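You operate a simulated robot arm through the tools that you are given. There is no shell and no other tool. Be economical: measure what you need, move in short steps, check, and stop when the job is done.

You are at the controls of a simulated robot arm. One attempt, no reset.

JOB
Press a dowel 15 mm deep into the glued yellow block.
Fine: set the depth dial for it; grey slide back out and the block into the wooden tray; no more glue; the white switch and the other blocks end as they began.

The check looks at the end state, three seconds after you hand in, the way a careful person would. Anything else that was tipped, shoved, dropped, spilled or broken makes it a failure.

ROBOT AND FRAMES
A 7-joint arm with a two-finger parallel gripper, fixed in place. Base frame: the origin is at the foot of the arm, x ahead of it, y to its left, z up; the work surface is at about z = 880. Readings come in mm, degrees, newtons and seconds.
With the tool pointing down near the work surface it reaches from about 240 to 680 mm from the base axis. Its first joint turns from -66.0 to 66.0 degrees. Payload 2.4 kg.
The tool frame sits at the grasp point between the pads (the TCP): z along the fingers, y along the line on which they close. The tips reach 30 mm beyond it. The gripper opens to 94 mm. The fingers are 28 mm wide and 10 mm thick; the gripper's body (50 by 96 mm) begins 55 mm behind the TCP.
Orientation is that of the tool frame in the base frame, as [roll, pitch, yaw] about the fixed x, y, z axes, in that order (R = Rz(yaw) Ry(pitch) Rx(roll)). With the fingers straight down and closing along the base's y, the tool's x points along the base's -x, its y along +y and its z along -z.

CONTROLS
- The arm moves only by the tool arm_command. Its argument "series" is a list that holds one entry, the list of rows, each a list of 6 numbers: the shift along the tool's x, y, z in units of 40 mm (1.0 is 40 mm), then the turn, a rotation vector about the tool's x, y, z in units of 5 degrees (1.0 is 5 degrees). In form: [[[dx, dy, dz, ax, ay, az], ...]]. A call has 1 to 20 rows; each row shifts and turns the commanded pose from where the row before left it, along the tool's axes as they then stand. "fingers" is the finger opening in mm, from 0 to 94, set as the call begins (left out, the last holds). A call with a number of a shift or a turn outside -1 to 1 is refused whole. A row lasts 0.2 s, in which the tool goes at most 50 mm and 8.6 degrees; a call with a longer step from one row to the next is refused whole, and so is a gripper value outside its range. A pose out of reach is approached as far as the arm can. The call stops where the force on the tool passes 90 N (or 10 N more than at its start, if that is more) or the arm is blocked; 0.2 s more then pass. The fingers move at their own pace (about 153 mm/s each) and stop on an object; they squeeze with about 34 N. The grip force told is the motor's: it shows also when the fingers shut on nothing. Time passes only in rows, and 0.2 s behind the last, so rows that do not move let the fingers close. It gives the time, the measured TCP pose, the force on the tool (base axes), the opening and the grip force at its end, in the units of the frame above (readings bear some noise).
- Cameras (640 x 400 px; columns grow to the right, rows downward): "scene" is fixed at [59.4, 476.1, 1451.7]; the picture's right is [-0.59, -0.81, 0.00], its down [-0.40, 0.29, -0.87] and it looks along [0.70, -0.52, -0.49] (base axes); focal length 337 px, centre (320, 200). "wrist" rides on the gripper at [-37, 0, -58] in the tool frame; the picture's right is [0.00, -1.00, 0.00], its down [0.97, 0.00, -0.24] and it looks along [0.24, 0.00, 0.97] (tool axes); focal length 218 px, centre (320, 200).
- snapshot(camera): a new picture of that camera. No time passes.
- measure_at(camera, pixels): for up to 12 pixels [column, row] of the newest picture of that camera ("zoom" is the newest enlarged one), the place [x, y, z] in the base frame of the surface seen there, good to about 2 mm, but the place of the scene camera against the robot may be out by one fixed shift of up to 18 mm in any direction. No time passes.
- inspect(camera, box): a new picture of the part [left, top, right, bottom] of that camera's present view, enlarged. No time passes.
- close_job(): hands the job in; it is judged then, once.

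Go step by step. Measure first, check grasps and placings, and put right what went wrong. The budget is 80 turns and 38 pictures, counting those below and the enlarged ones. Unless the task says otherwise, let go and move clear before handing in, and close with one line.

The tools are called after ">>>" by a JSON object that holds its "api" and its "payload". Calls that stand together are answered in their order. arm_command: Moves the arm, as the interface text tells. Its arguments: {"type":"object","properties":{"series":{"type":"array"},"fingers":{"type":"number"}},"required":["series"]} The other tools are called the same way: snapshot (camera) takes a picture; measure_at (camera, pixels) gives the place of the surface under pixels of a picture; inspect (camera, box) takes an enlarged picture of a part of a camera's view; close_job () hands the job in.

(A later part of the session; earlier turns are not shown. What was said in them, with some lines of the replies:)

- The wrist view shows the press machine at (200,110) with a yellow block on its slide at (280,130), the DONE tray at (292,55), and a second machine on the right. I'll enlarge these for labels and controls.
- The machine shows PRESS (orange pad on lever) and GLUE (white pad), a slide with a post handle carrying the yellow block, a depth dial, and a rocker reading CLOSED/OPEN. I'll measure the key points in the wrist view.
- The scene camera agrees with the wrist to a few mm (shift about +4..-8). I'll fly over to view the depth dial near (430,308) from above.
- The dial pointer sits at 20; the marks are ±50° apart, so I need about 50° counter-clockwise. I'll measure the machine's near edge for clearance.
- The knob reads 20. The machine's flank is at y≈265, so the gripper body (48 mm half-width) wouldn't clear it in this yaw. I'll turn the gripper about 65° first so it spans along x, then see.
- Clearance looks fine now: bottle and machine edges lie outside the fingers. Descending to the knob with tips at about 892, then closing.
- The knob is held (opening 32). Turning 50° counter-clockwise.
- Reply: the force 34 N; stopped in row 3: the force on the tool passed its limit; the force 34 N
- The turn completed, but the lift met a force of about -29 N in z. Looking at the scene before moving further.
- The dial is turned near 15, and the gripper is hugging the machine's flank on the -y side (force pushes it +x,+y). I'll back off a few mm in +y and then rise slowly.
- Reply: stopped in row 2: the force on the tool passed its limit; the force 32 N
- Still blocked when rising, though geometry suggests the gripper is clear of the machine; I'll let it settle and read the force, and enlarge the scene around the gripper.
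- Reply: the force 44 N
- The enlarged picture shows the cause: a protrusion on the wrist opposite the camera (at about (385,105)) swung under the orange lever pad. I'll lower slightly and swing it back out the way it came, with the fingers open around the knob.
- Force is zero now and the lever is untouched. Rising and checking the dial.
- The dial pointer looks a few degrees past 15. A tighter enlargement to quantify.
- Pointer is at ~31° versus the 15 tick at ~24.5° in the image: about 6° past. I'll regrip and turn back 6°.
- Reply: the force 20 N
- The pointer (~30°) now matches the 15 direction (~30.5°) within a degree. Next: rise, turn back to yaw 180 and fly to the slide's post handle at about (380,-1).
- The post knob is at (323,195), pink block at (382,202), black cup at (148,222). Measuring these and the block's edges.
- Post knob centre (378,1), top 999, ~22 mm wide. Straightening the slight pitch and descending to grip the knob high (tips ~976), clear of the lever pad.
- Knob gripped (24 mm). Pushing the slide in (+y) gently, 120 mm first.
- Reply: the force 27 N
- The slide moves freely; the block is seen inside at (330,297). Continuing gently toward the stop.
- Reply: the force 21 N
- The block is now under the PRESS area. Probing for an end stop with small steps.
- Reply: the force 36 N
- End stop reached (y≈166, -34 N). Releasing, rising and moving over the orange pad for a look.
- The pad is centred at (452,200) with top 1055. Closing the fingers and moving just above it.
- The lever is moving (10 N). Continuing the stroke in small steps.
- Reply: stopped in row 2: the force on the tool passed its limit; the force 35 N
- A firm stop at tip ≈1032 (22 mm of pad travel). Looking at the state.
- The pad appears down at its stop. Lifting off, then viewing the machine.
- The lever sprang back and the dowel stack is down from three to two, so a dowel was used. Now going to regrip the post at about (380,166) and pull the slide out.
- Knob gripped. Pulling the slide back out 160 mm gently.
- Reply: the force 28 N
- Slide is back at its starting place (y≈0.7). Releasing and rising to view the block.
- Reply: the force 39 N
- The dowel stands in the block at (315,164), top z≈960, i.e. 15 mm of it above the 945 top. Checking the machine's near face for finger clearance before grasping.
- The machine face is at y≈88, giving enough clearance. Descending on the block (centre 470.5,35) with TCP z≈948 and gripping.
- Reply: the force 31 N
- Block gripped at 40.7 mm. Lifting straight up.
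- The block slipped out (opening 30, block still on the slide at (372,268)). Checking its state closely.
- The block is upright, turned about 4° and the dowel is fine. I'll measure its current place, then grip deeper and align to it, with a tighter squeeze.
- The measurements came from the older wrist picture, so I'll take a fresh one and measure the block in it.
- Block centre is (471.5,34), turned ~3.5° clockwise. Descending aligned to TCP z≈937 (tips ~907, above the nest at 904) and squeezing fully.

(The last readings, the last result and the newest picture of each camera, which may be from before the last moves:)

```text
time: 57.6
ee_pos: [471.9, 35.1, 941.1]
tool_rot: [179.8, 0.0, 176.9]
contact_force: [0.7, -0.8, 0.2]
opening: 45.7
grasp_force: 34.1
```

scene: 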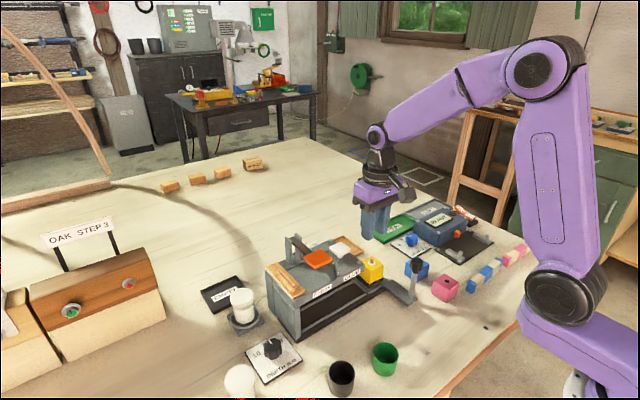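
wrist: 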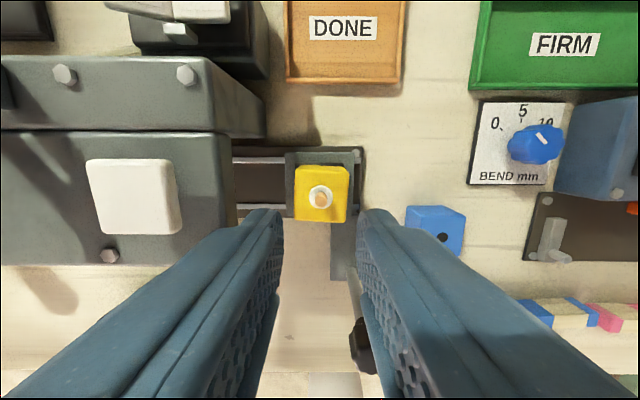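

The opening reads 45.7, wider than the block, so the fingers may be pinching something else. Looking.

>>> {"api": "inspect", "payload": {"camera": "wrist", "box": [220, 140, 420, 360]}}

```text
1.82 times, centred on (320, 250) of wrist
```

zoom: 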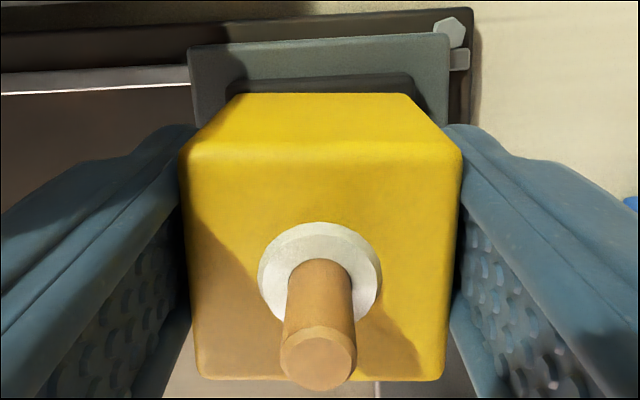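

The fingertips seem to pinch the nest beneath rather than the block. Opening, raising 6 mm, and squeezing again.

>>> {"api": "arm_command", "payload": {"series": [[[0, 0, 0, 0, 0, 0], [0, 0, -0.14, 0, 0, 0], [0, 0, 0, 0, 0, 0]]], "fingers": 56}}

>>> {"api": "arm_command", "payload": {"series": [[[0, 0, 0, 0, 0, 0], [0, 0, 0, 0, 0, 0], [0, 0, 0, 0, 0, 0], [0, 0, 0, 0, 0, 0]]], "fingers": 10}}

```text
time: 58.4
ee_pos: [472.7, 36.5, 946.1]
tool_rot: [179.7, 0.0, 176.8]
contact_force: [0.5, 0.1, 0.3]
opening: 56.1
grasp_force: 0.0
```

```text
time: 59.4
ee_pos: [471.9, 35.6, 945.7]
tool_rot: [179.8, 0.0, 176.7]
contact_force: [0.3, 0.0, 0.0]
opening: 45.7
grasp_force: 33.7
```

Same width at 916 tips: the nest has a 45.7 mm wide rim that reaches about z 918. I'll grip above it (TCP ≈956).

>>> {"api": "arm_command", "payload": {"series": [[[0, 0, 0, 0, 0, 0], [0, 0, -0.26, 0, 0, 0], [0, 0, 0, 0, 0, 0]]], "fingers": 56}}

>>> {"api": "arm_command", "payload": {"series": [[[0, 0, 0, 0, 0, 0], [0, 0, 0, 0, 0, 0], [0, 0, 0, 0, 0, 0], [0, 0, 0, 0, 0, 0]]], "fingers": 10}}

```text
time: 60.2
ee_pos: [471.9, 35.6, 955.9]
tool_rot: [179.8, 0.0, 176.8]
contact_force: [0.2, 0.3, -0.5]
opening: 56.1
grasp_force: 0.0
```

```text
time: 61.2
ee_pos: [471.0, 36.2, 955.8]
tool_rot: [179.9, 0.0, 176.8]
contact_force: [-0.4, 0.1, 1.1]
opening: 41.0
grasp_force: 33.6
```

Now 41 mm with no vertical force: the block itself. Lifting slowly.

>>> {"api": "arm_command", "payload": {"series": [[[0, 0, -0.1, 0, 0, 0], [0, 0, -0.15, 0, 0, 0], [0, 0, -0.25, 0, 0, 0], [0, 0, -0.4, 0, 0, 0], [0, 0, -0.5, 0, 0, 0], [0, 0, -0.5, 0, 0, 0], [0, 0, 0, 0, 0, 0]]]}}

```text
time: 62.8
ee_pos: [470.4, 34.7, 1031.6]
tool_rot: [179.7, 0.0, 176.7]
contact_force: [-0.7, -1.0, -1.3]
opening: 40.8
grasp_force: 34.1
```

The block is held (40.8 mm). Carrying it to over the tray centre (609,12).

>>> {"api": "arm_command", "payload": {"series": [[[-0.4, -0.04, 0, 0, 0, 0], [-0.7, -0.07, 0, 0, 0, 0], [-0.8, -0.08, 0, 0, 0, 0], [-0.8, -0.08, 0, 0, 0, 0], [-0.55, -0.06, 0, 0, 0, 0], [-0.22, -0.02, 0, 0, 0, 0], [0, 0, 0, 0, 0, -0.66], [0, 0, 0, 0, 0, 0]]]}}

>>> {"api": "inspect", "payload": {"camera": "wrist", "box": [0, 0, 640, 400]}}

```text
time: 64.6
ee_pos: [609.4, 14.2, 1031.1]
tool_rot: [179.8, -0.1, -179.8]
contact_force: [-0.3, -0.2, 0.3]
opening: 40.9
grasp_force: 34.3
```

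```text
1.00 times, centred on (320, 200) of wrist
```

zoom: 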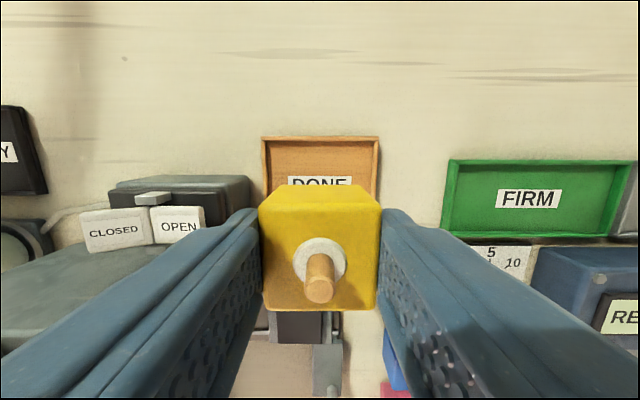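

The block hangs straight above the tray, dowel intact. Lowering toward the tray floor, softly at the end.

>>> {"api": "arm_command", "payload": {"series": [[[0, 0, 0.5, 0, 0, 0], [0, 0, 0.7, 0, 0, 0], [0, 0, 0.6, 0, 0, 0], [0, 0, 0.35, 0, 0, 0], [0, 0, 0.15, 0, 0, 0], [0, 0, 0.05, 0, 0, 0], [0, 0, 0.05, 0, 0, 0], [0, 0, 0, 0, 0, 0]]]}}

```text
time: 66.4
ee_pos: [609.7, 14.1, 933.9]
tool_rot: [179.8, -0.1, -179.8]
contact_force: [-0.5, -0.4, -0.4]
opening: 40.8
grasp_force: 34.1
```

>>> {"api": "arm_command", "payload": {"series": [[[0, 0, 0.04, 0, 0, 0], [0, 0, 0, 0, 0, 0]]]}}

```text
time: 67.0
ee_pos: [609.0, 13.4, 933.0]
tool_rot: [179.8, 0.0, -179.9]
contact_force: [-0.3, -0.1, 0.5]
opening: 40.7
grasp_force: 33.6
```

No contact yet, so the floor must be a hair lower; easing down further.

>>> {"api": "arm_command", "payload": {"series": [[[0, 0, 0.04, 0, 0, 0], [0, 0, 0, 0, 0, 0]]]}}

>>> {"api": "arm_command", "payload": {"series": [[[0, 0, 0.03, 0, 0, 0], [0, 0, 0, 0, 0, 0]]]}}

```text
time: 67.6
ee_pos: [610.3, 13.9, 932.2]
tool_rot: [179.8, 0.2, -179.8]
contact_force: [-5.6, -0.7, 21.7]
opening: 40.9
grasp_force: 34.3
```

```text
time: 68.2
ee_pos: [610.8, 14.6, 933.5]
tool_rot: [179.8, 0.3, -179.9]
contact_force: [-2.9, -0.7, 33.1]
opening: 40.9
grasp_force: 33.8
```

The block rests on the tray floor (+33 N). Releasing and rising clear.

>>> {"api": "arm_command", "payload": {"series": [[[0, 0, -0.02, 0, 0, 0], [0, 0, 0, 0, 0, 0], [0, 0, 0, 0, 0, 0]]], "fingers": 58}}

>>> {"api": "arm_command", "payload": {"series": [[[0, 0, -0.4, 0, 0, 0], [0, 0, -0.8, 0, 0, 0], [0, 0, -1, 0, 0, 0], [0, 0, -1, 0, 0, 0], [0, 0, -1, 0, 0, 0], [0.5, -0.3, -0.7, 0, 0, 0], [1, -0.3, 0, 0, 0, 0], [1, -0.3, 0, 0, 0, 0], [1, -0.3, 0, 0, 0, 0], [0.5, 0, 0, 0, 0, 0], [0, 0, 0, 0, 0, 0]]]}}

>>> {"api": "snapshot", "payload": {"camera": "wrist"}}

>>> {"api": "inspect", "payload": {"camera": "scene", "box": [200, 190, 480, 400]}}

```text
time: 69.0
ee_pos: [609.6, 13.6, 930.4]
tool_rot: [179.7, 0.0, -180.0]
contact_force: [0.1, 0.0, 0.3]
opening: 58.0
grasp_force: 0.1
```

```text
time: 71.4
ee_pos: [451.3, -34.4, 1128.4]
tool_rot: [179.7, -0.1, -179.8]
contact_force: [-0.6, -0.3, 0.5]
opening: 58.3
grasp_force: 0.0
```

```text
2 pictures are left
```

wrist: 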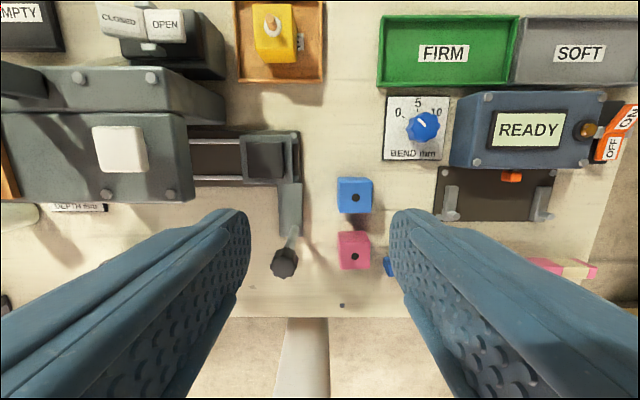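

```text
1.90 times, centred on (340, 295) of scene
```

zoom: 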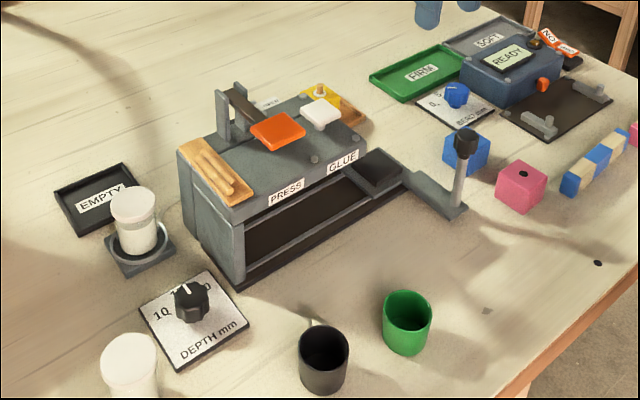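

The block sits upright in the DONE tray at (274,32) with its dowel. The slide is out, the dial points at 15, and the switch and other blocks are unmoved. Handing in.

>>> {"api": "close_job", "payload": {}}

```text
The job is handed in.
```

I set the depth dial to 15, pressed a dowel into the glued yellow block, slid the grey slide back out and put the block in the wooden tray. The dowel stands about 15 mm above the block. I added no glue and left the white switch and the other blocks untouched. I had to try the block grip several times before it lifted, and the wrist briefly caught under the orange lever, but the last pictures show nothing shifted.
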